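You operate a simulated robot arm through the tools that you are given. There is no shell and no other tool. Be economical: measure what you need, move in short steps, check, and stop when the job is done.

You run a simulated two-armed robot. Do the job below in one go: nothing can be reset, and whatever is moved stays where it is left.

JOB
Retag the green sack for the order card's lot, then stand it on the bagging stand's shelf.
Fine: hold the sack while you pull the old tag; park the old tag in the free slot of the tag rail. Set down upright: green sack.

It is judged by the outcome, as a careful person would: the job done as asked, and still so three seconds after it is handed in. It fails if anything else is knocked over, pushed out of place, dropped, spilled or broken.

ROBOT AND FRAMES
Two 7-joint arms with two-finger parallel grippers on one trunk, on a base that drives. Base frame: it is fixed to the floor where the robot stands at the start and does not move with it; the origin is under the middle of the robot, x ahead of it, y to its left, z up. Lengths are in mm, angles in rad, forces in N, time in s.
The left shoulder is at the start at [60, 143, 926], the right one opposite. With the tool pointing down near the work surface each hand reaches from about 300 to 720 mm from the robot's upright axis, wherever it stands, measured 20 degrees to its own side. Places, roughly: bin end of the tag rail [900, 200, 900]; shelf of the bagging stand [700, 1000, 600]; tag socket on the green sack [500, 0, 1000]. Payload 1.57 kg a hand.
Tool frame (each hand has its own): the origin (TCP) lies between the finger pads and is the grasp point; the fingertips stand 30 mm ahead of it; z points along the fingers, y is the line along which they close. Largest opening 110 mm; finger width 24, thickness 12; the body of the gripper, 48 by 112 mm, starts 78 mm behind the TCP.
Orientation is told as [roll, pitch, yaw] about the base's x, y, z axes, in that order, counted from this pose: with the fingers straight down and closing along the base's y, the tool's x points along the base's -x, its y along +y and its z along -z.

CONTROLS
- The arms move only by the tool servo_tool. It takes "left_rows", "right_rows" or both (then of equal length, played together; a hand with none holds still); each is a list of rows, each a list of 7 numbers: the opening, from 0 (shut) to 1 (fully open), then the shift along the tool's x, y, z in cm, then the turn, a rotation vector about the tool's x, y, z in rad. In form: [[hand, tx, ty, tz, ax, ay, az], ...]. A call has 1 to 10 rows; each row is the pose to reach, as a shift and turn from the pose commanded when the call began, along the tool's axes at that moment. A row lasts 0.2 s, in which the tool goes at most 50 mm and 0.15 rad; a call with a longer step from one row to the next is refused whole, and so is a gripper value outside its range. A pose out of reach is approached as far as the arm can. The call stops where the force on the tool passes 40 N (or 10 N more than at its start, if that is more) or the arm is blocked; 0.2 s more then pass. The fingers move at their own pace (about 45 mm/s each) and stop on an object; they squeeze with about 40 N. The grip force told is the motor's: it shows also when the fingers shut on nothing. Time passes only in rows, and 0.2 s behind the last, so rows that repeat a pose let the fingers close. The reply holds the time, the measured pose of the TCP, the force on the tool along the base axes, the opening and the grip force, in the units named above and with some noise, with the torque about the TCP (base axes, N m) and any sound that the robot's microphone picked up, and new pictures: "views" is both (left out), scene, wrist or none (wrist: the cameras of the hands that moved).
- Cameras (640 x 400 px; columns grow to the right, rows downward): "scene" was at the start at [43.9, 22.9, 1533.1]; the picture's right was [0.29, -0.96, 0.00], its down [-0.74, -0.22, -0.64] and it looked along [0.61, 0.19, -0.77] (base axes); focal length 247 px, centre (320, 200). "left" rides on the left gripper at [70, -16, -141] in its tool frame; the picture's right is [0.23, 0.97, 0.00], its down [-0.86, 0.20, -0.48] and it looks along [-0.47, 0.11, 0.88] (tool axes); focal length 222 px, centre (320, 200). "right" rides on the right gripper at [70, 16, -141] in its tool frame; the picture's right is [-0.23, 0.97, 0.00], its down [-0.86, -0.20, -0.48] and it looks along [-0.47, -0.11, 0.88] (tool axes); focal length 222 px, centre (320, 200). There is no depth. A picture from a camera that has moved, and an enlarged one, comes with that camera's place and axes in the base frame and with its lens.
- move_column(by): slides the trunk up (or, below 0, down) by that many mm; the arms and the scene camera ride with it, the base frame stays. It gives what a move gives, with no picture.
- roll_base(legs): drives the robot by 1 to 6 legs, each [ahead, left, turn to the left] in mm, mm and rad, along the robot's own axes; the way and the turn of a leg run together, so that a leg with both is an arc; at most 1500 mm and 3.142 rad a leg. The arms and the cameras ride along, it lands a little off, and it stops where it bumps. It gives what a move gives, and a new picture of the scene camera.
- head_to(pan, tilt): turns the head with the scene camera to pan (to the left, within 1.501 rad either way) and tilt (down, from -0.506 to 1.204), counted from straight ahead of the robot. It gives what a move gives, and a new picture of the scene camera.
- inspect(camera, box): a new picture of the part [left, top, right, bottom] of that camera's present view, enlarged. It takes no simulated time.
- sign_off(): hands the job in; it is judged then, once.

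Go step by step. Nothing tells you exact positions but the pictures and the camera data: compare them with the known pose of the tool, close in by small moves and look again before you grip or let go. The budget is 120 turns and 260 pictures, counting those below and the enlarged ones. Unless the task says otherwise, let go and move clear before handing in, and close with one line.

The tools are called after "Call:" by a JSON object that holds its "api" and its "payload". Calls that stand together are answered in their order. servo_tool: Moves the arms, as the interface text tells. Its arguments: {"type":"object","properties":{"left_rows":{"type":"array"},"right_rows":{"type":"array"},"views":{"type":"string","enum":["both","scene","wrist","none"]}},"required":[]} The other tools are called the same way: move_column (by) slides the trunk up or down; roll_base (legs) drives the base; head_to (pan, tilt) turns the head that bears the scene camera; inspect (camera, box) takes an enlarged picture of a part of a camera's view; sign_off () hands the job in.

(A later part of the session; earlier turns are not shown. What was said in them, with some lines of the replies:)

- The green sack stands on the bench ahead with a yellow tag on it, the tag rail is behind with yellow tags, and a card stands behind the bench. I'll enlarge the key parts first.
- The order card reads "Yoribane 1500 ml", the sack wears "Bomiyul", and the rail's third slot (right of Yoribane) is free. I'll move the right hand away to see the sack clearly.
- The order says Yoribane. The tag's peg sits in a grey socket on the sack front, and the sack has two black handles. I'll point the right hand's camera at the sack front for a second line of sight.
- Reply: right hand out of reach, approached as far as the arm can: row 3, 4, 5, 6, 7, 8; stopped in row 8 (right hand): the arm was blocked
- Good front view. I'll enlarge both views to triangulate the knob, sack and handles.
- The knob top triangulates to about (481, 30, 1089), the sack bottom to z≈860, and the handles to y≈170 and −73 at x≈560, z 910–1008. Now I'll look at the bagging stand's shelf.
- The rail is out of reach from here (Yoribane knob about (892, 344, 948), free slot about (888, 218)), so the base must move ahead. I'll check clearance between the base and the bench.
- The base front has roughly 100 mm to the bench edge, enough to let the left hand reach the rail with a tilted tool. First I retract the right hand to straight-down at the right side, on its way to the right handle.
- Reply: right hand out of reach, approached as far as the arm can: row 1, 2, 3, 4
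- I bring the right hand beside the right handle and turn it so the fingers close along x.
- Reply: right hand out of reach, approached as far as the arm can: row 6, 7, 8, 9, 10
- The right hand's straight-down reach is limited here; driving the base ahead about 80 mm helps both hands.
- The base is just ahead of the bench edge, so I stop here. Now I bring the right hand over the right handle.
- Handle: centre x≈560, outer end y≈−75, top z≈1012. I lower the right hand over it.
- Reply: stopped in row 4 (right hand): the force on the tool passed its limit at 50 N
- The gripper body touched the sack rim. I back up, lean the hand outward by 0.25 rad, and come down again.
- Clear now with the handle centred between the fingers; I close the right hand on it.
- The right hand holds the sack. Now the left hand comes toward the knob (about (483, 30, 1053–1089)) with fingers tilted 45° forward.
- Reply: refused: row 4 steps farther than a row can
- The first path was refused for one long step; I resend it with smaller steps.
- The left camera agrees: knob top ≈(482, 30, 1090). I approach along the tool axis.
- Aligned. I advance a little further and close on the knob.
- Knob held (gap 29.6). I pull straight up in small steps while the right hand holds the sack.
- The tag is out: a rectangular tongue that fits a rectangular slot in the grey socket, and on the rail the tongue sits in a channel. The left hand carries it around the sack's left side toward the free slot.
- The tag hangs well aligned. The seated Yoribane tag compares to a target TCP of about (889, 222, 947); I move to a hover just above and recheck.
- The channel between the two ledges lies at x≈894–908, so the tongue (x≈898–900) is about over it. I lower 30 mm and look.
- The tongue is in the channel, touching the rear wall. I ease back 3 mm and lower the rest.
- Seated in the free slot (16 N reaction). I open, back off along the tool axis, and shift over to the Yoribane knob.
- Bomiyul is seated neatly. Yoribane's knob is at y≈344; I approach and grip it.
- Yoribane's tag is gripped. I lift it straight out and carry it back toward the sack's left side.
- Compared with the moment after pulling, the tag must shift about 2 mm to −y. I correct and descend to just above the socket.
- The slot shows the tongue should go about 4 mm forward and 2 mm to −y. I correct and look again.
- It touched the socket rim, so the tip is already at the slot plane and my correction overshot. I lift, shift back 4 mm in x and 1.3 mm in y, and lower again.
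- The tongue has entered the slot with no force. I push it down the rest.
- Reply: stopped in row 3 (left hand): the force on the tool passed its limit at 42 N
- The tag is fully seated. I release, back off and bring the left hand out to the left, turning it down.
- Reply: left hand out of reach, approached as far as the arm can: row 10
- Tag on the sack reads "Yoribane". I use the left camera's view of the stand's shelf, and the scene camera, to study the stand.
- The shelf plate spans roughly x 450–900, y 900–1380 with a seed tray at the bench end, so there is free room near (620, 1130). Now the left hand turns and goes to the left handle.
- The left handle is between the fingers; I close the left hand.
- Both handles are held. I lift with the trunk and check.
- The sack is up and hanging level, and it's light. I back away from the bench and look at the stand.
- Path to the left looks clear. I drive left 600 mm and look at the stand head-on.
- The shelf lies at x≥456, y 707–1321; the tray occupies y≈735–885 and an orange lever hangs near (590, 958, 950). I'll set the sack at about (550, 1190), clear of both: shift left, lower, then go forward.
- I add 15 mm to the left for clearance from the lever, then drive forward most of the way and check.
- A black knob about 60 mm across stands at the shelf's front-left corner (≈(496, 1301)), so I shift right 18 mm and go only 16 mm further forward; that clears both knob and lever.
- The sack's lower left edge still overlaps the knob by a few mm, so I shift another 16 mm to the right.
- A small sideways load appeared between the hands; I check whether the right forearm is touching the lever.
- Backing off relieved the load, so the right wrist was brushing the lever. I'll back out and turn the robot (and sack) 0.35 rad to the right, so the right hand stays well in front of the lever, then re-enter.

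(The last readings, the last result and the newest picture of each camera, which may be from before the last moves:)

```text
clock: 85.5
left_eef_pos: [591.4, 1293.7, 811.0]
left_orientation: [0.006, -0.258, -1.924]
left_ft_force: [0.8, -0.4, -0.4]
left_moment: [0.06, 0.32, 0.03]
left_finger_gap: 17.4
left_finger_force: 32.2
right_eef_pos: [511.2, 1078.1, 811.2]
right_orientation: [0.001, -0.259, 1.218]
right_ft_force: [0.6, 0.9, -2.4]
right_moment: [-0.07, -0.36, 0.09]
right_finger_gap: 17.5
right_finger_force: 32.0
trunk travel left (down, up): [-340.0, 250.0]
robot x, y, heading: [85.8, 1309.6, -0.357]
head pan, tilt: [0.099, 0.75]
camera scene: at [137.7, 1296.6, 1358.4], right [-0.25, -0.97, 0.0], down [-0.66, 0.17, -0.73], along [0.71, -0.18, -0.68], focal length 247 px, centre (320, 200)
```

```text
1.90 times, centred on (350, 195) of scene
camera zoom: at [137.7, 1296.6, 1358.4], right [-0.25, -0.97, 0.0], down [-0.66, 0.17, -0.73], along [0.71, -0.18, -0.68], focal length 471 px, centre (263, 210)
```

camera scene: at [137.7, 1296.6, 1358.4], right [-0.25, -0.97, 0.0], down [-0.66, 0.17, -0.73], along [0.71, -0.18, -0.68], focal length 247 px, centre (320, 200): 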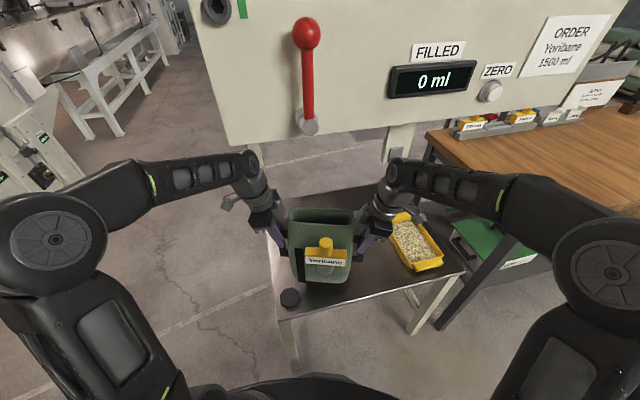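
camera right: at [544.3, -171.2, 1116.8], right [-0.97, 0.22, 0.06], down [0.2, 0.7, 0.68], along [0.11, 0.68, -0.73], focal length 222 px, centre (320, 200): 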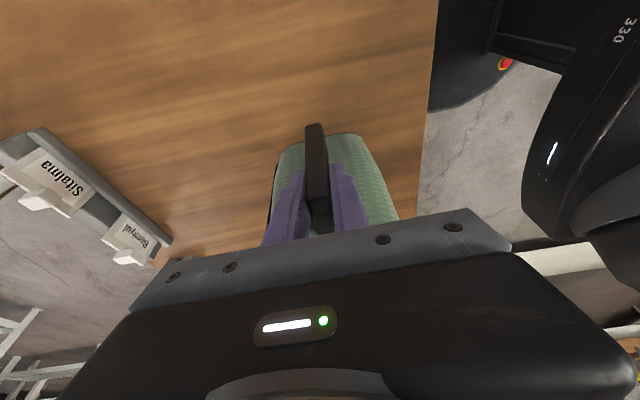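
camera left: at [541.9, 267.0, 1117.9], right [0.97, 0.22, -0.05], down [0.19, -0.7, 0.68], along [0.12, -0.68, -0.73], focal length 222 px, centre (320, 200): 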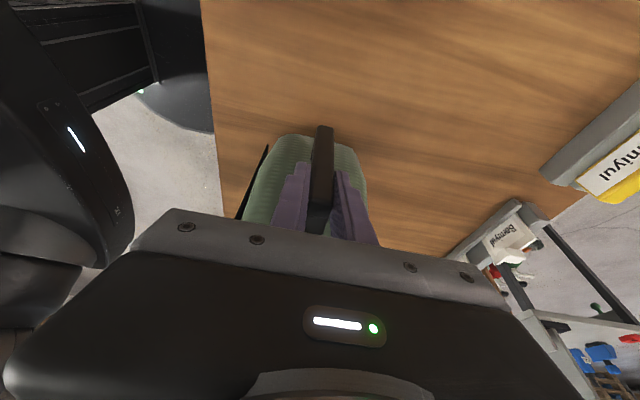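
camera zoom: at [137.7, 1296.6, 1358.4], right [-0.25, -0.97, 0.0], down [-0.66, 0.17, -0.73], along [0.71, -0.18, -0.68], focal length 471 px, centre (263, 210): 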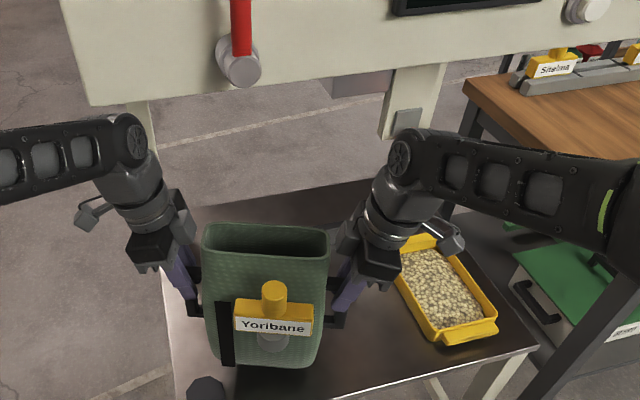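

Nothing touches now. The gap to the black knob would be only ~5 mm, and there is ample room by the lever, so I shift a bit more away from the knob.

Call:
{"api": "roll_base", "payload": {"legs": [[17, -12, 0]]}}

Call:
{"api": "move_column", "payload": {"by": -35}}

Call:
{"api": "inspect", "payload": {"camera": "left", "box": [200, 40, 440, 240]}}

Call:
{"api": "inspect", "payload": {"camera": "scene", "box": [230, 90, 470, 300]}}

```text
clock: 86.3
left_eef_pos: [602.9, 1275.5, 810.3]
left_orientation: [0.007, -0.26, -1.927]
left_ft_force: [-0.8, -0.8, -0.5]
left_moment: [0.2, 0.28, 0.06]
left_finger_gap: 17.5
left_finger_force: 32.5
right_eef_pos: [524.0, 1060.2, 813.3]
right_orientation: [-0.001, -0.257, 1.219]
right_ft_force: [-0.6, 0.6, -1.1]
right_moment: [-0.13, -0.31, 0.1]
right_finger_gap: 17.6
right_finger_force: 32.4
trunk travel left (down, up): [-340.0, 250.0]
robot x, y, heading: [91.9, 1292.3, -0.353]
head pan, tilt: [0.099, 0.75]
camera scene: at [149.2, 1279.0, 1358.4], right [-0.25, -0.97, 0.0], down [-0.66, 0.17, -0.73], along [0.71, -0.18, -0.68], focal length 247 px, centre (320, 200)
```

scene: 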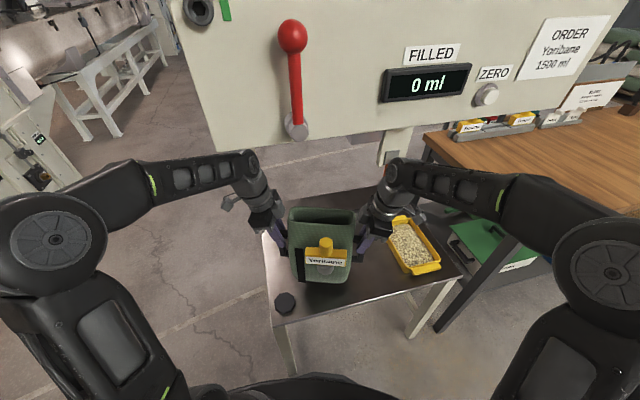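

```text
clock: 87.1
left_eef_pos: [602.3, 1277.2, 777.6]
left_orientation: [0.007, -0.26, -1.926]
left_ft_force: [0.3, -0.5, -0.8]
left_moment: [0.1, 0.29, 0.05]
left_finger_gap: 17.5
left_finger_force: 32.3
right_eef_pos: [523.7, 1059.6, 777.8]
right_orientation: [-0.002, -0.258, 1.219]
right_ft_force: [0.7, 1.8, -0.7]
right_moment: [-0.17, -0.29, 0.06]
right_finger_gap: 17.5
right_finger_force: 32.3
trunk travel left (down, up): [-305.0, 285.0]
robot x, y, heading: [97.7, 1292.5, -0.35]
head pan, tilt: [0.099, 0.75]
```

```text
2.00 times, centred on (320, 140) of left
camera zoom: at [622.2, 1379.5, 896.5], right [0.99, -0.13, -0.05], down [-0.06, -0.73, 0.68], along [-0.13, -0.67, -0.73], focal length 444 px, centre (320, 320)
```

zoom: 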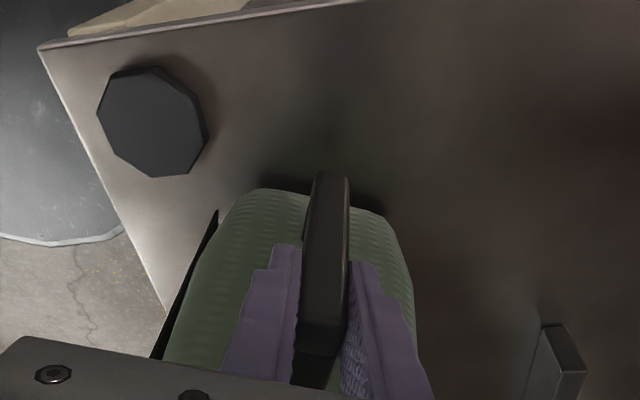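

```text
1.90 times, centred on (350, 195) of scene
camera zoom: at [148.5, 1279.7, 1323.5], right [-0.25, -0.97, 0.0], down [-0.66, 0.17, -0.73], along [0.71, -0.18, -0.68], focal length 471 px, centre (263, 210)
```

zoom: 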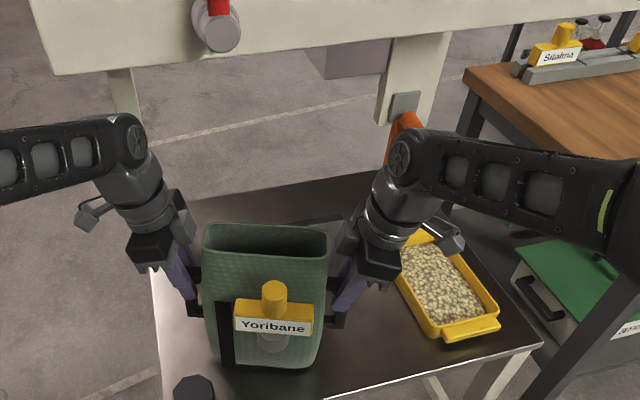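

Clear on all sides. I lower both hands together in small steps toward contact.

Call:
{"api": "servo_tool", "payload": {"left_rows": [[0, 0.2, 0, 0.77, 0, 0, 0], [0, 0.41, 0, 1.55, 0, 0, 0], [0, 0.57, 0, 2.13, 0, 0, 0]], "right_rows": [[0, 0.2, 0, 0.77, 0, 0, 0], [0, 0.41, 0, 1.55, 0, 0, 0], [0, 0.57, 0, 2.13, 0, 0, 0]], "views": "none"}}

Call:
{"api": "inspect", "payload": {"camera": "left", "box": [200, 40, 440, 240]}}

```text
clock: 87.8
left_eef_pos: [603.9, 1276.0, 767.0]
left_orientation: [0.024, -0.261, -1.927]
left_ft_force: [-2.8, 5.9, 23.9]
left_moment: [0.89, 1.61, -0.1]
left_finger_gap: 18.4
left_finger_force: 32.8
right_eef_pos: [524.6, 1059.5, 767.7]
right_orientation: [-0.017, -0.264, 1.217]
right_ft_force: [-7.1, -2.9, 24.5]
right_moment: [-0.12, 1.85, 0.3]
right_finger_gap: 18.1
right_finger_force: 33.0
trunk travel left (down, up): [-305.0, 285.0]
robot x, y, heading: [97.7, 1289.7, -0.353]
head pan, tilt: [0.099, 0.75]
stopped in row 3 (left hand): the force on the tool passed its limit at 47 N (the readings are from after the stop); the commanded pose is now the measured one
```

```text
2.00 times, centred on (320, 140) of left
camera zoom: at [621.2, 1379.7, 886.6], right [0.99, -0.13, -0.04], down [-0.07, -0.72, 0.69], along [-0.11, -0.68, -0.73], focal length 444 px, centre (320, 320)
```

zoom: 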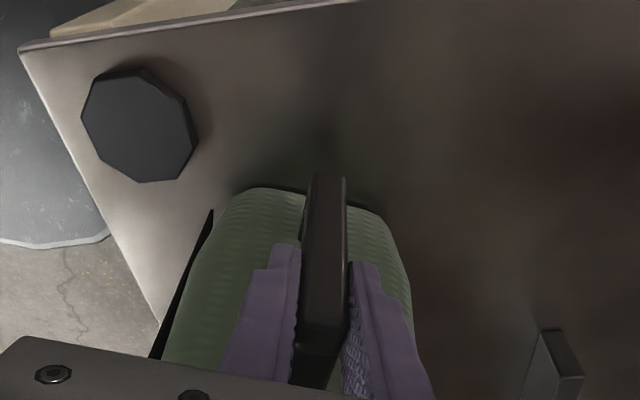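

Both hands meet equal resistance: the sack is on the shelf. I ease the downward load and look.

Call:
{"api": "servo_tool", "payload": {"left_rows": [[0, -0.04, 0, -0.15, 0, 0, 0], [0, -0.04, 0, -0.15, 0, 0, 0]], "right_rows": [[0, -0.04, 0, -0.15, 0, 0, 0], [0, -0.04, 0, -0.15, 0, 0, 0]], "views": "scene"}}

Call:
{"api": "inspect", "payload": {"camera": "scene", "box": [230, 120, 430, 320]}}

```text
clock: 88.4
left_eef_pos: [604.3, 1276.1, 767.6]
left_orientation: [0.024, -0.261, -1.927]
left_ft_force: [-5.5, 8.3, 22.3]
left_moment: [0.3, 1.5, 0.08]
left_finger_gap: 18.3
left_finger_force: 32.4
right_eef_pos: [525.3, 1059.3, 768.3]
right_orientation: [-0.018, -0.265, 1.217]
right_ft_force: [-9.7, -3.4, 23.1]
right_moment: [0.75, 1.21, 0.07]
right_finger_gap: 17.9
right_finger_force: 32.2
trunk travel left (down, up): [-305.0, 285.0]
robot x, y, heading: [93.0, 1292.2, -0.353]
head pan, tilt: [0.099, 0.75]
camera scene: at [144.7, 1280.7, 1323.8], right [-0.25, -0.97, 0.0], down [-0.66, 0.17, -0.73], along [0.71, -0.18, -0.68], focal length 247 px, centre (320, 200)
```

scene: 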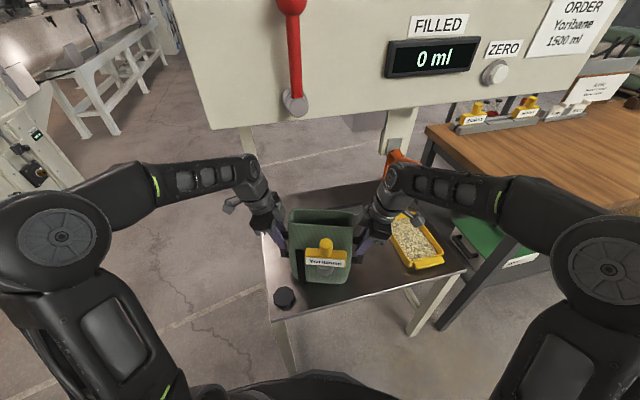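

```text
2.00 times, centred on (330, 220) of scene
camera zoom: at [144.7, 1280.7, 1323.8], right [-0.25, -0.97, 0.0], down [-0.66, 0.17, -0.73], along [0.71, -0.18, -0.68], focal length 495 px, centre (300, 160)
```

zoom: 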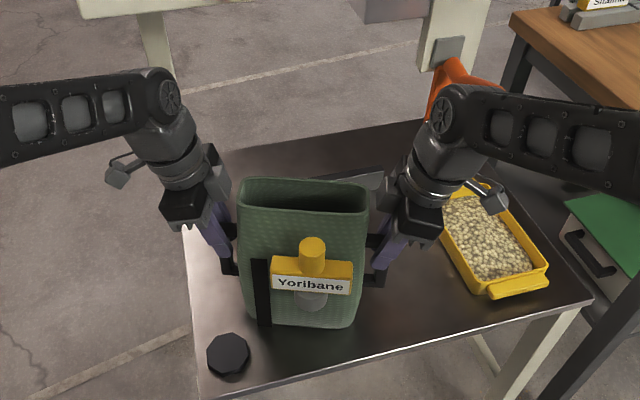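

Call:
{"api": "servo_tool", "payload": {"left_rows": [[0, -0.08, 0, -0.29, 0, 0, 0], [0, -0.08, 0, -0.29, 0, 0, 0]], "right_rows": [[0, -0.08, 0, -0.29, 0, 0, 0], [0, -0.08, 0, -0.29, 0, 0, 0]], "views": "none"}}

```text
clock: 89.0
left_eef_pos: [605.8, 1275.5, 766.4]
left_orientation: [0.023, -0.26, -1.927]
left_ft_force: [-2.3, 3.1, 4.2]
left_moment: [0.57, 0.87, -0.04]
left_finger_gap: 17.9
left_finger_force: 32.4
right_eef_pos: [525.5, 1058.6, 768.3]
right_orientation: [-0.013, -0.262, 1.219]
right_ft_force: [-3.6, -1.5, 4.9]
right_moment: [0.27, 0.43, 0.07]
right_finger_gap: 17.8
right_finger_force: 32.1
trunk travel left (down, up): [-305.0, 285.0]
robot x, y, heading: [95.6, 1289.9, -0.353]
head pan, tilt: [0.099, 0.75]
```

Load is nearly gone. I open both hands.

Call:
{"api": "servo_tool", "payload": {"left_rows": [[0.6, 0, 0, 0, 0, 0, 0], [0.6, 0, 0, 0, 0, 0, 0], [0.6, 0, 0, 0, 0, 0, 0], [0.6, 0, 0, 0, 0, 0, 0]], "right_rows": [[0.6, 0, 0, 0, 0, 0, 0], [0.6, 0, 0, 0, 0, 0, 0], [0.6, 0, 0, 0, 0, 0, 0], [0.6, 0, 0, 0, 0, 0, 0]], "views": "wrist"}}

Call:
{"api": "inspect", "payload": {"camera": "scene", "box": [230, 120, 430, 320]}}

```text
clock: 90.0
left_eef_pos: [606.7, 1275.0, 768.5]
left_orientation: [0.022, -0.259, -1.925]
left_ft_force: [-0.2, -0.6, 0.4]
left_moment: [0.0, 0.0, -0.02]
left_finger_gap: 66.0
left_finger_force: 0.1
right_eef_pos: [526.9, 1059.7, 767.1]
right_orientation: [-0.013, -0.263, 1.217]
right_ft_force: [0.6, -0.3, -0.4]
right_moment: [0.01, 0.0, 0.01]
right_finger_gap: 65.8
right_finger_force: 0.1
trunk travel left (down, up): [-305.0, 285.0]
robot x, y, heading: [96.9, 1290.1, -0.355]
head pan, tilt: [0.099, 0.75]
camera right: at [473.8, 967.2, 886.4], right [-0.84, 0.55, 0.05], down [0.42, 0.59, 0.69], along [0.35, 0.59, -0.73], focal length 222 px, centre (320, 200)
camera left: at [624.1, 1378.7, 887.5], right [0.99, -0.13, -0.04], down [-0.07, -0.72, 0.69], along [-0.12, -0.68, -0.73], focal length 222 px, centre (320, 200)
```

right: 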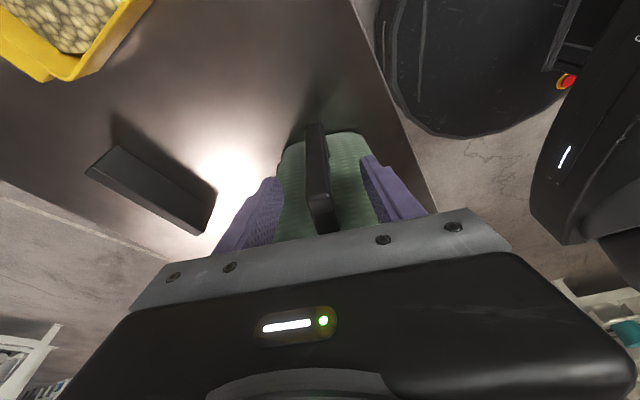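
left: 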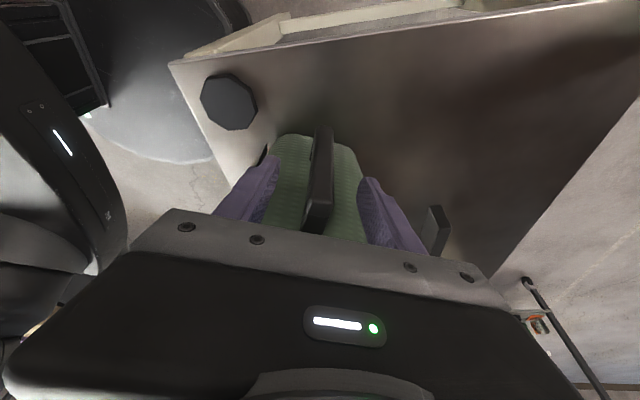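

```text
2.00 times, centred on (330, 220) of scene
camera zoom: at [148.7, 1279.7, 1323.5], right [-0.25, -0.97, 0.0], down [-0.66, 0.17, -0.73], along [0.71, -0.18, -0.68], focal length 495 px, centre (300, 160)
```

zoom: 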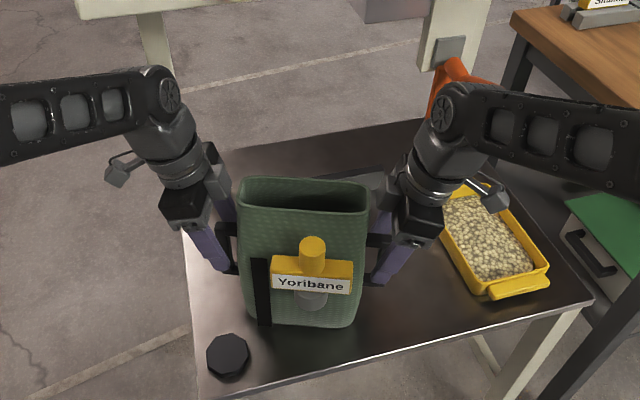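

The sack stands on its own. I raise the hands straight up with the trunk, clear of the handles.

Call:
{"api": "move_column", "payload": {"by": 65}}

Call:
{"api": "inspect", "payload": {"camera": "left", "box": [160, 60, 480, 260]}}

Call:
{"api": "inspect", "payload": {"camera": "right", "box": [160, 60, 480, 260]}}

```text
clock: 91.1
left_eef_pos: [605.4, 1275.2, 832.8]
left_orientation: [0.02, -0.26, -1.926]
left_ft_force: [-0.6, -0.4, -1.0]
left_moment: [-0.03, 0.0, 0.01]
left_finger_gap: 66.0
left_finger_force: 0.0
right_eef_pos: [527.4, 1060.7, 834.3]
right_orientation: [-0.013, -0.263, 1.217]
right_ft_force: [0.2, 0.1, 0.0]
right_moment: [-0.02, -0.01, -0.02]
right_finger_gap: 66.0
right_finger_force: 0.1
trunk travel left (down, up): [-370.0, 220.0]
robot x, y, heading: [94.3, 1288.1, -0.358]
head pan, tilt: [0.099, 0.75]
```

```text
2.00 times, centred on (320, 160) of left
camera zoom: at [624.2, 1378.7, 952.4], right [0.99, -0.13, -0.04], down [-0.07, -0.72, 0.69], along [-0.12, -0.68, -0.73], focal length 444 px, centre (320, 280)
```

zoom: 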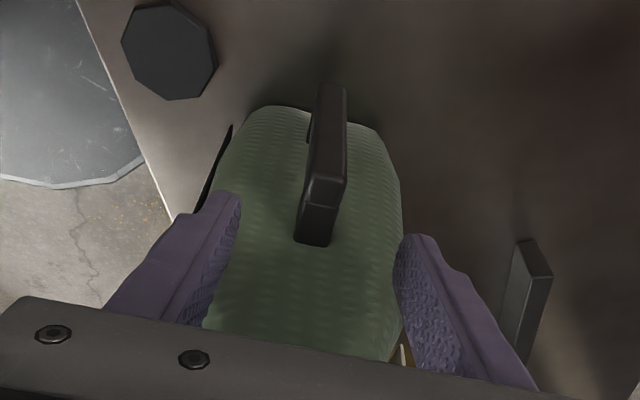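

```text
2.00 times, centred on (320, 160) of right
camera zoom: at [473.9, 967.2, 951.3], right [-0.84, 0.55, 0.05], down [0.42, 0.59, 0.69], along [0.35, 0.59, -0.73], focal length 444 px, centre (320, 280)
```

zoom: 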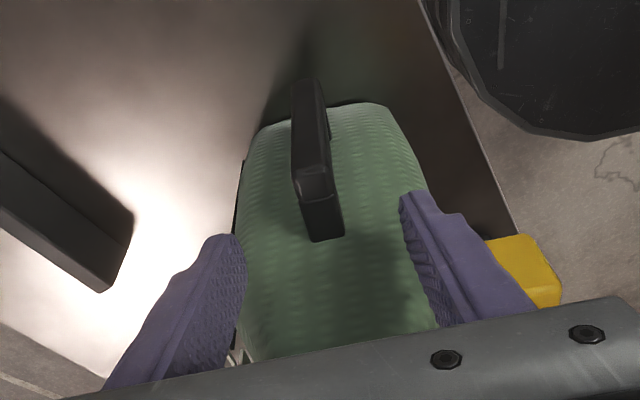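

Hands are clear of the handles. I back straight away from the stand and check the result.

Call:
{"api": "roll_base", "payload": {"legs": [[-250, 0, 0]]}}

Call:
{"api": "inspect", "payload": {"camera": "scene", "box": [230, 60, 470, 280]}}

Call:
{"api": "head_to", "payload": {"pan": -0.3, "tilt": 0.55}}

```text
clock: 92.9
left_eef_pos: [370.5, 1363.2, 834.3]
left_orientation: [0.022, -0.261, -1.923]
left_ft_force: [-0.7, 0.7, 0.2]
left_moment: [0.03, -0.03, 0.02]
left_finger_gap: 65.9
left_finger_force: 0.1
right_eef_pos: [291.4, 1146.5, 835.2]
right_orientation: [-0.012, -0.263, 1.22]
right_ft_force: [-0.4, 1.0, -0.4]
right_moment: [0.0, 0.0, -0.04]
right_finger_gap: 65.8
right_finger_force: 0.0
trunk travel left (down, up): [-370.0, 220.0]
robot x, y, heading: [-138.0, 1372.6, -0.35]
head pan, tilt: [0.099, 0.75]
camera scene: at [-87.0, 1366.6, 1388.6], right [-0.25, -0.97, 0.0], down [-0.66, 0.17, -0.73], along [0.71, -0.18, -0.68], focal length 247 px, centre (320, 200)
```

scene: 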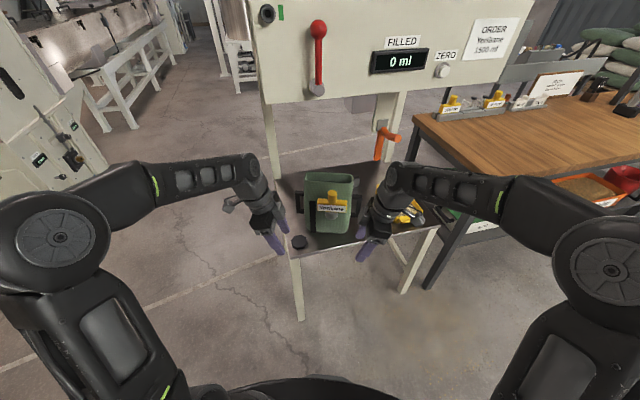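

```text
1.82 times, centred on (350, 170) of scene
camera zoom: at [-87.0, 1366.6, 1388.6], right [-0.25, -0.97, 0.0], down [-0.66, 0.17, -0.73], along [0.71, -0.18, -0.68], focal length 450 px, centre (266, 254)
```

zoom: 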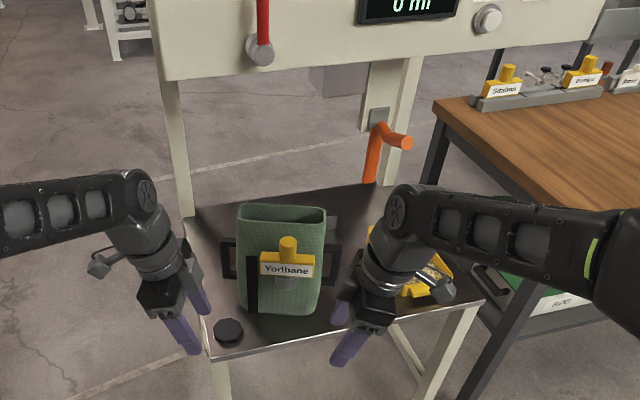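

```text
clock: 93.8
left_eef_pos: [371.1, 1361.4, 833.5]
left_orientation: [0.021, -0.261, -1.924]
left_ft_force: [1.1, 0.2, 0.6]
left_moment: [0.01, -0.02, 0.01]
left_finger_gap: 66.1
left_finger_force: 0.0
right_eef_pos: [292.1, 1146.2, 834.4]
right_orientation: [-0.014, -0.263, 1.219]
right_ft_force: [1.0, -0.1, 1.3]
right_moment: [-0.02, -0.01, 0.01]
right_finger_gap: 65.8
right_finger_force: 0.0
trunk travel left (down, up): [-370.0, 220.0]
robot x, y, heading: [-138.5, 1378.5, -0.352]
head pan, tilt: [-0.3, 0.55]
camera scene: at [-95.2, 1332.6, 1405.9], right [-0.61, -0.8, 0.0], down [-0.42, 0.32, -0.85], along [0.68, -0.52, -0.52], focal length 247 px, centre (320, 200)
```

scene: 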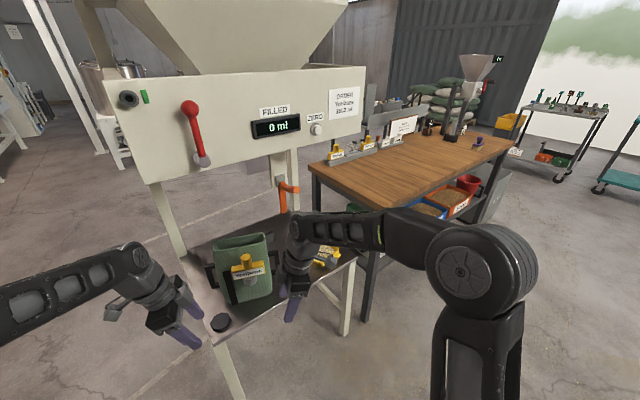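

The green sack stands upright on the shelf wearing the Yoribane tag. The old Bomiyul tag is in the rail's free slot, the fill display still reads 0 ml, and both hands are clear. I hand in.

Call:
{"api": "sign_off", "payload": {}}

```text
The job is handed in.
```

The green sack is retagged "Yoribane" and stands upright on the bagging stand's shelf, turned about 20° to the right, with the old "Bomiyul" tag parked in the rail's free slot; the right arm probably brushed the stand's orange lever once on the way in, but the fill display still read 0 ml afterwards.
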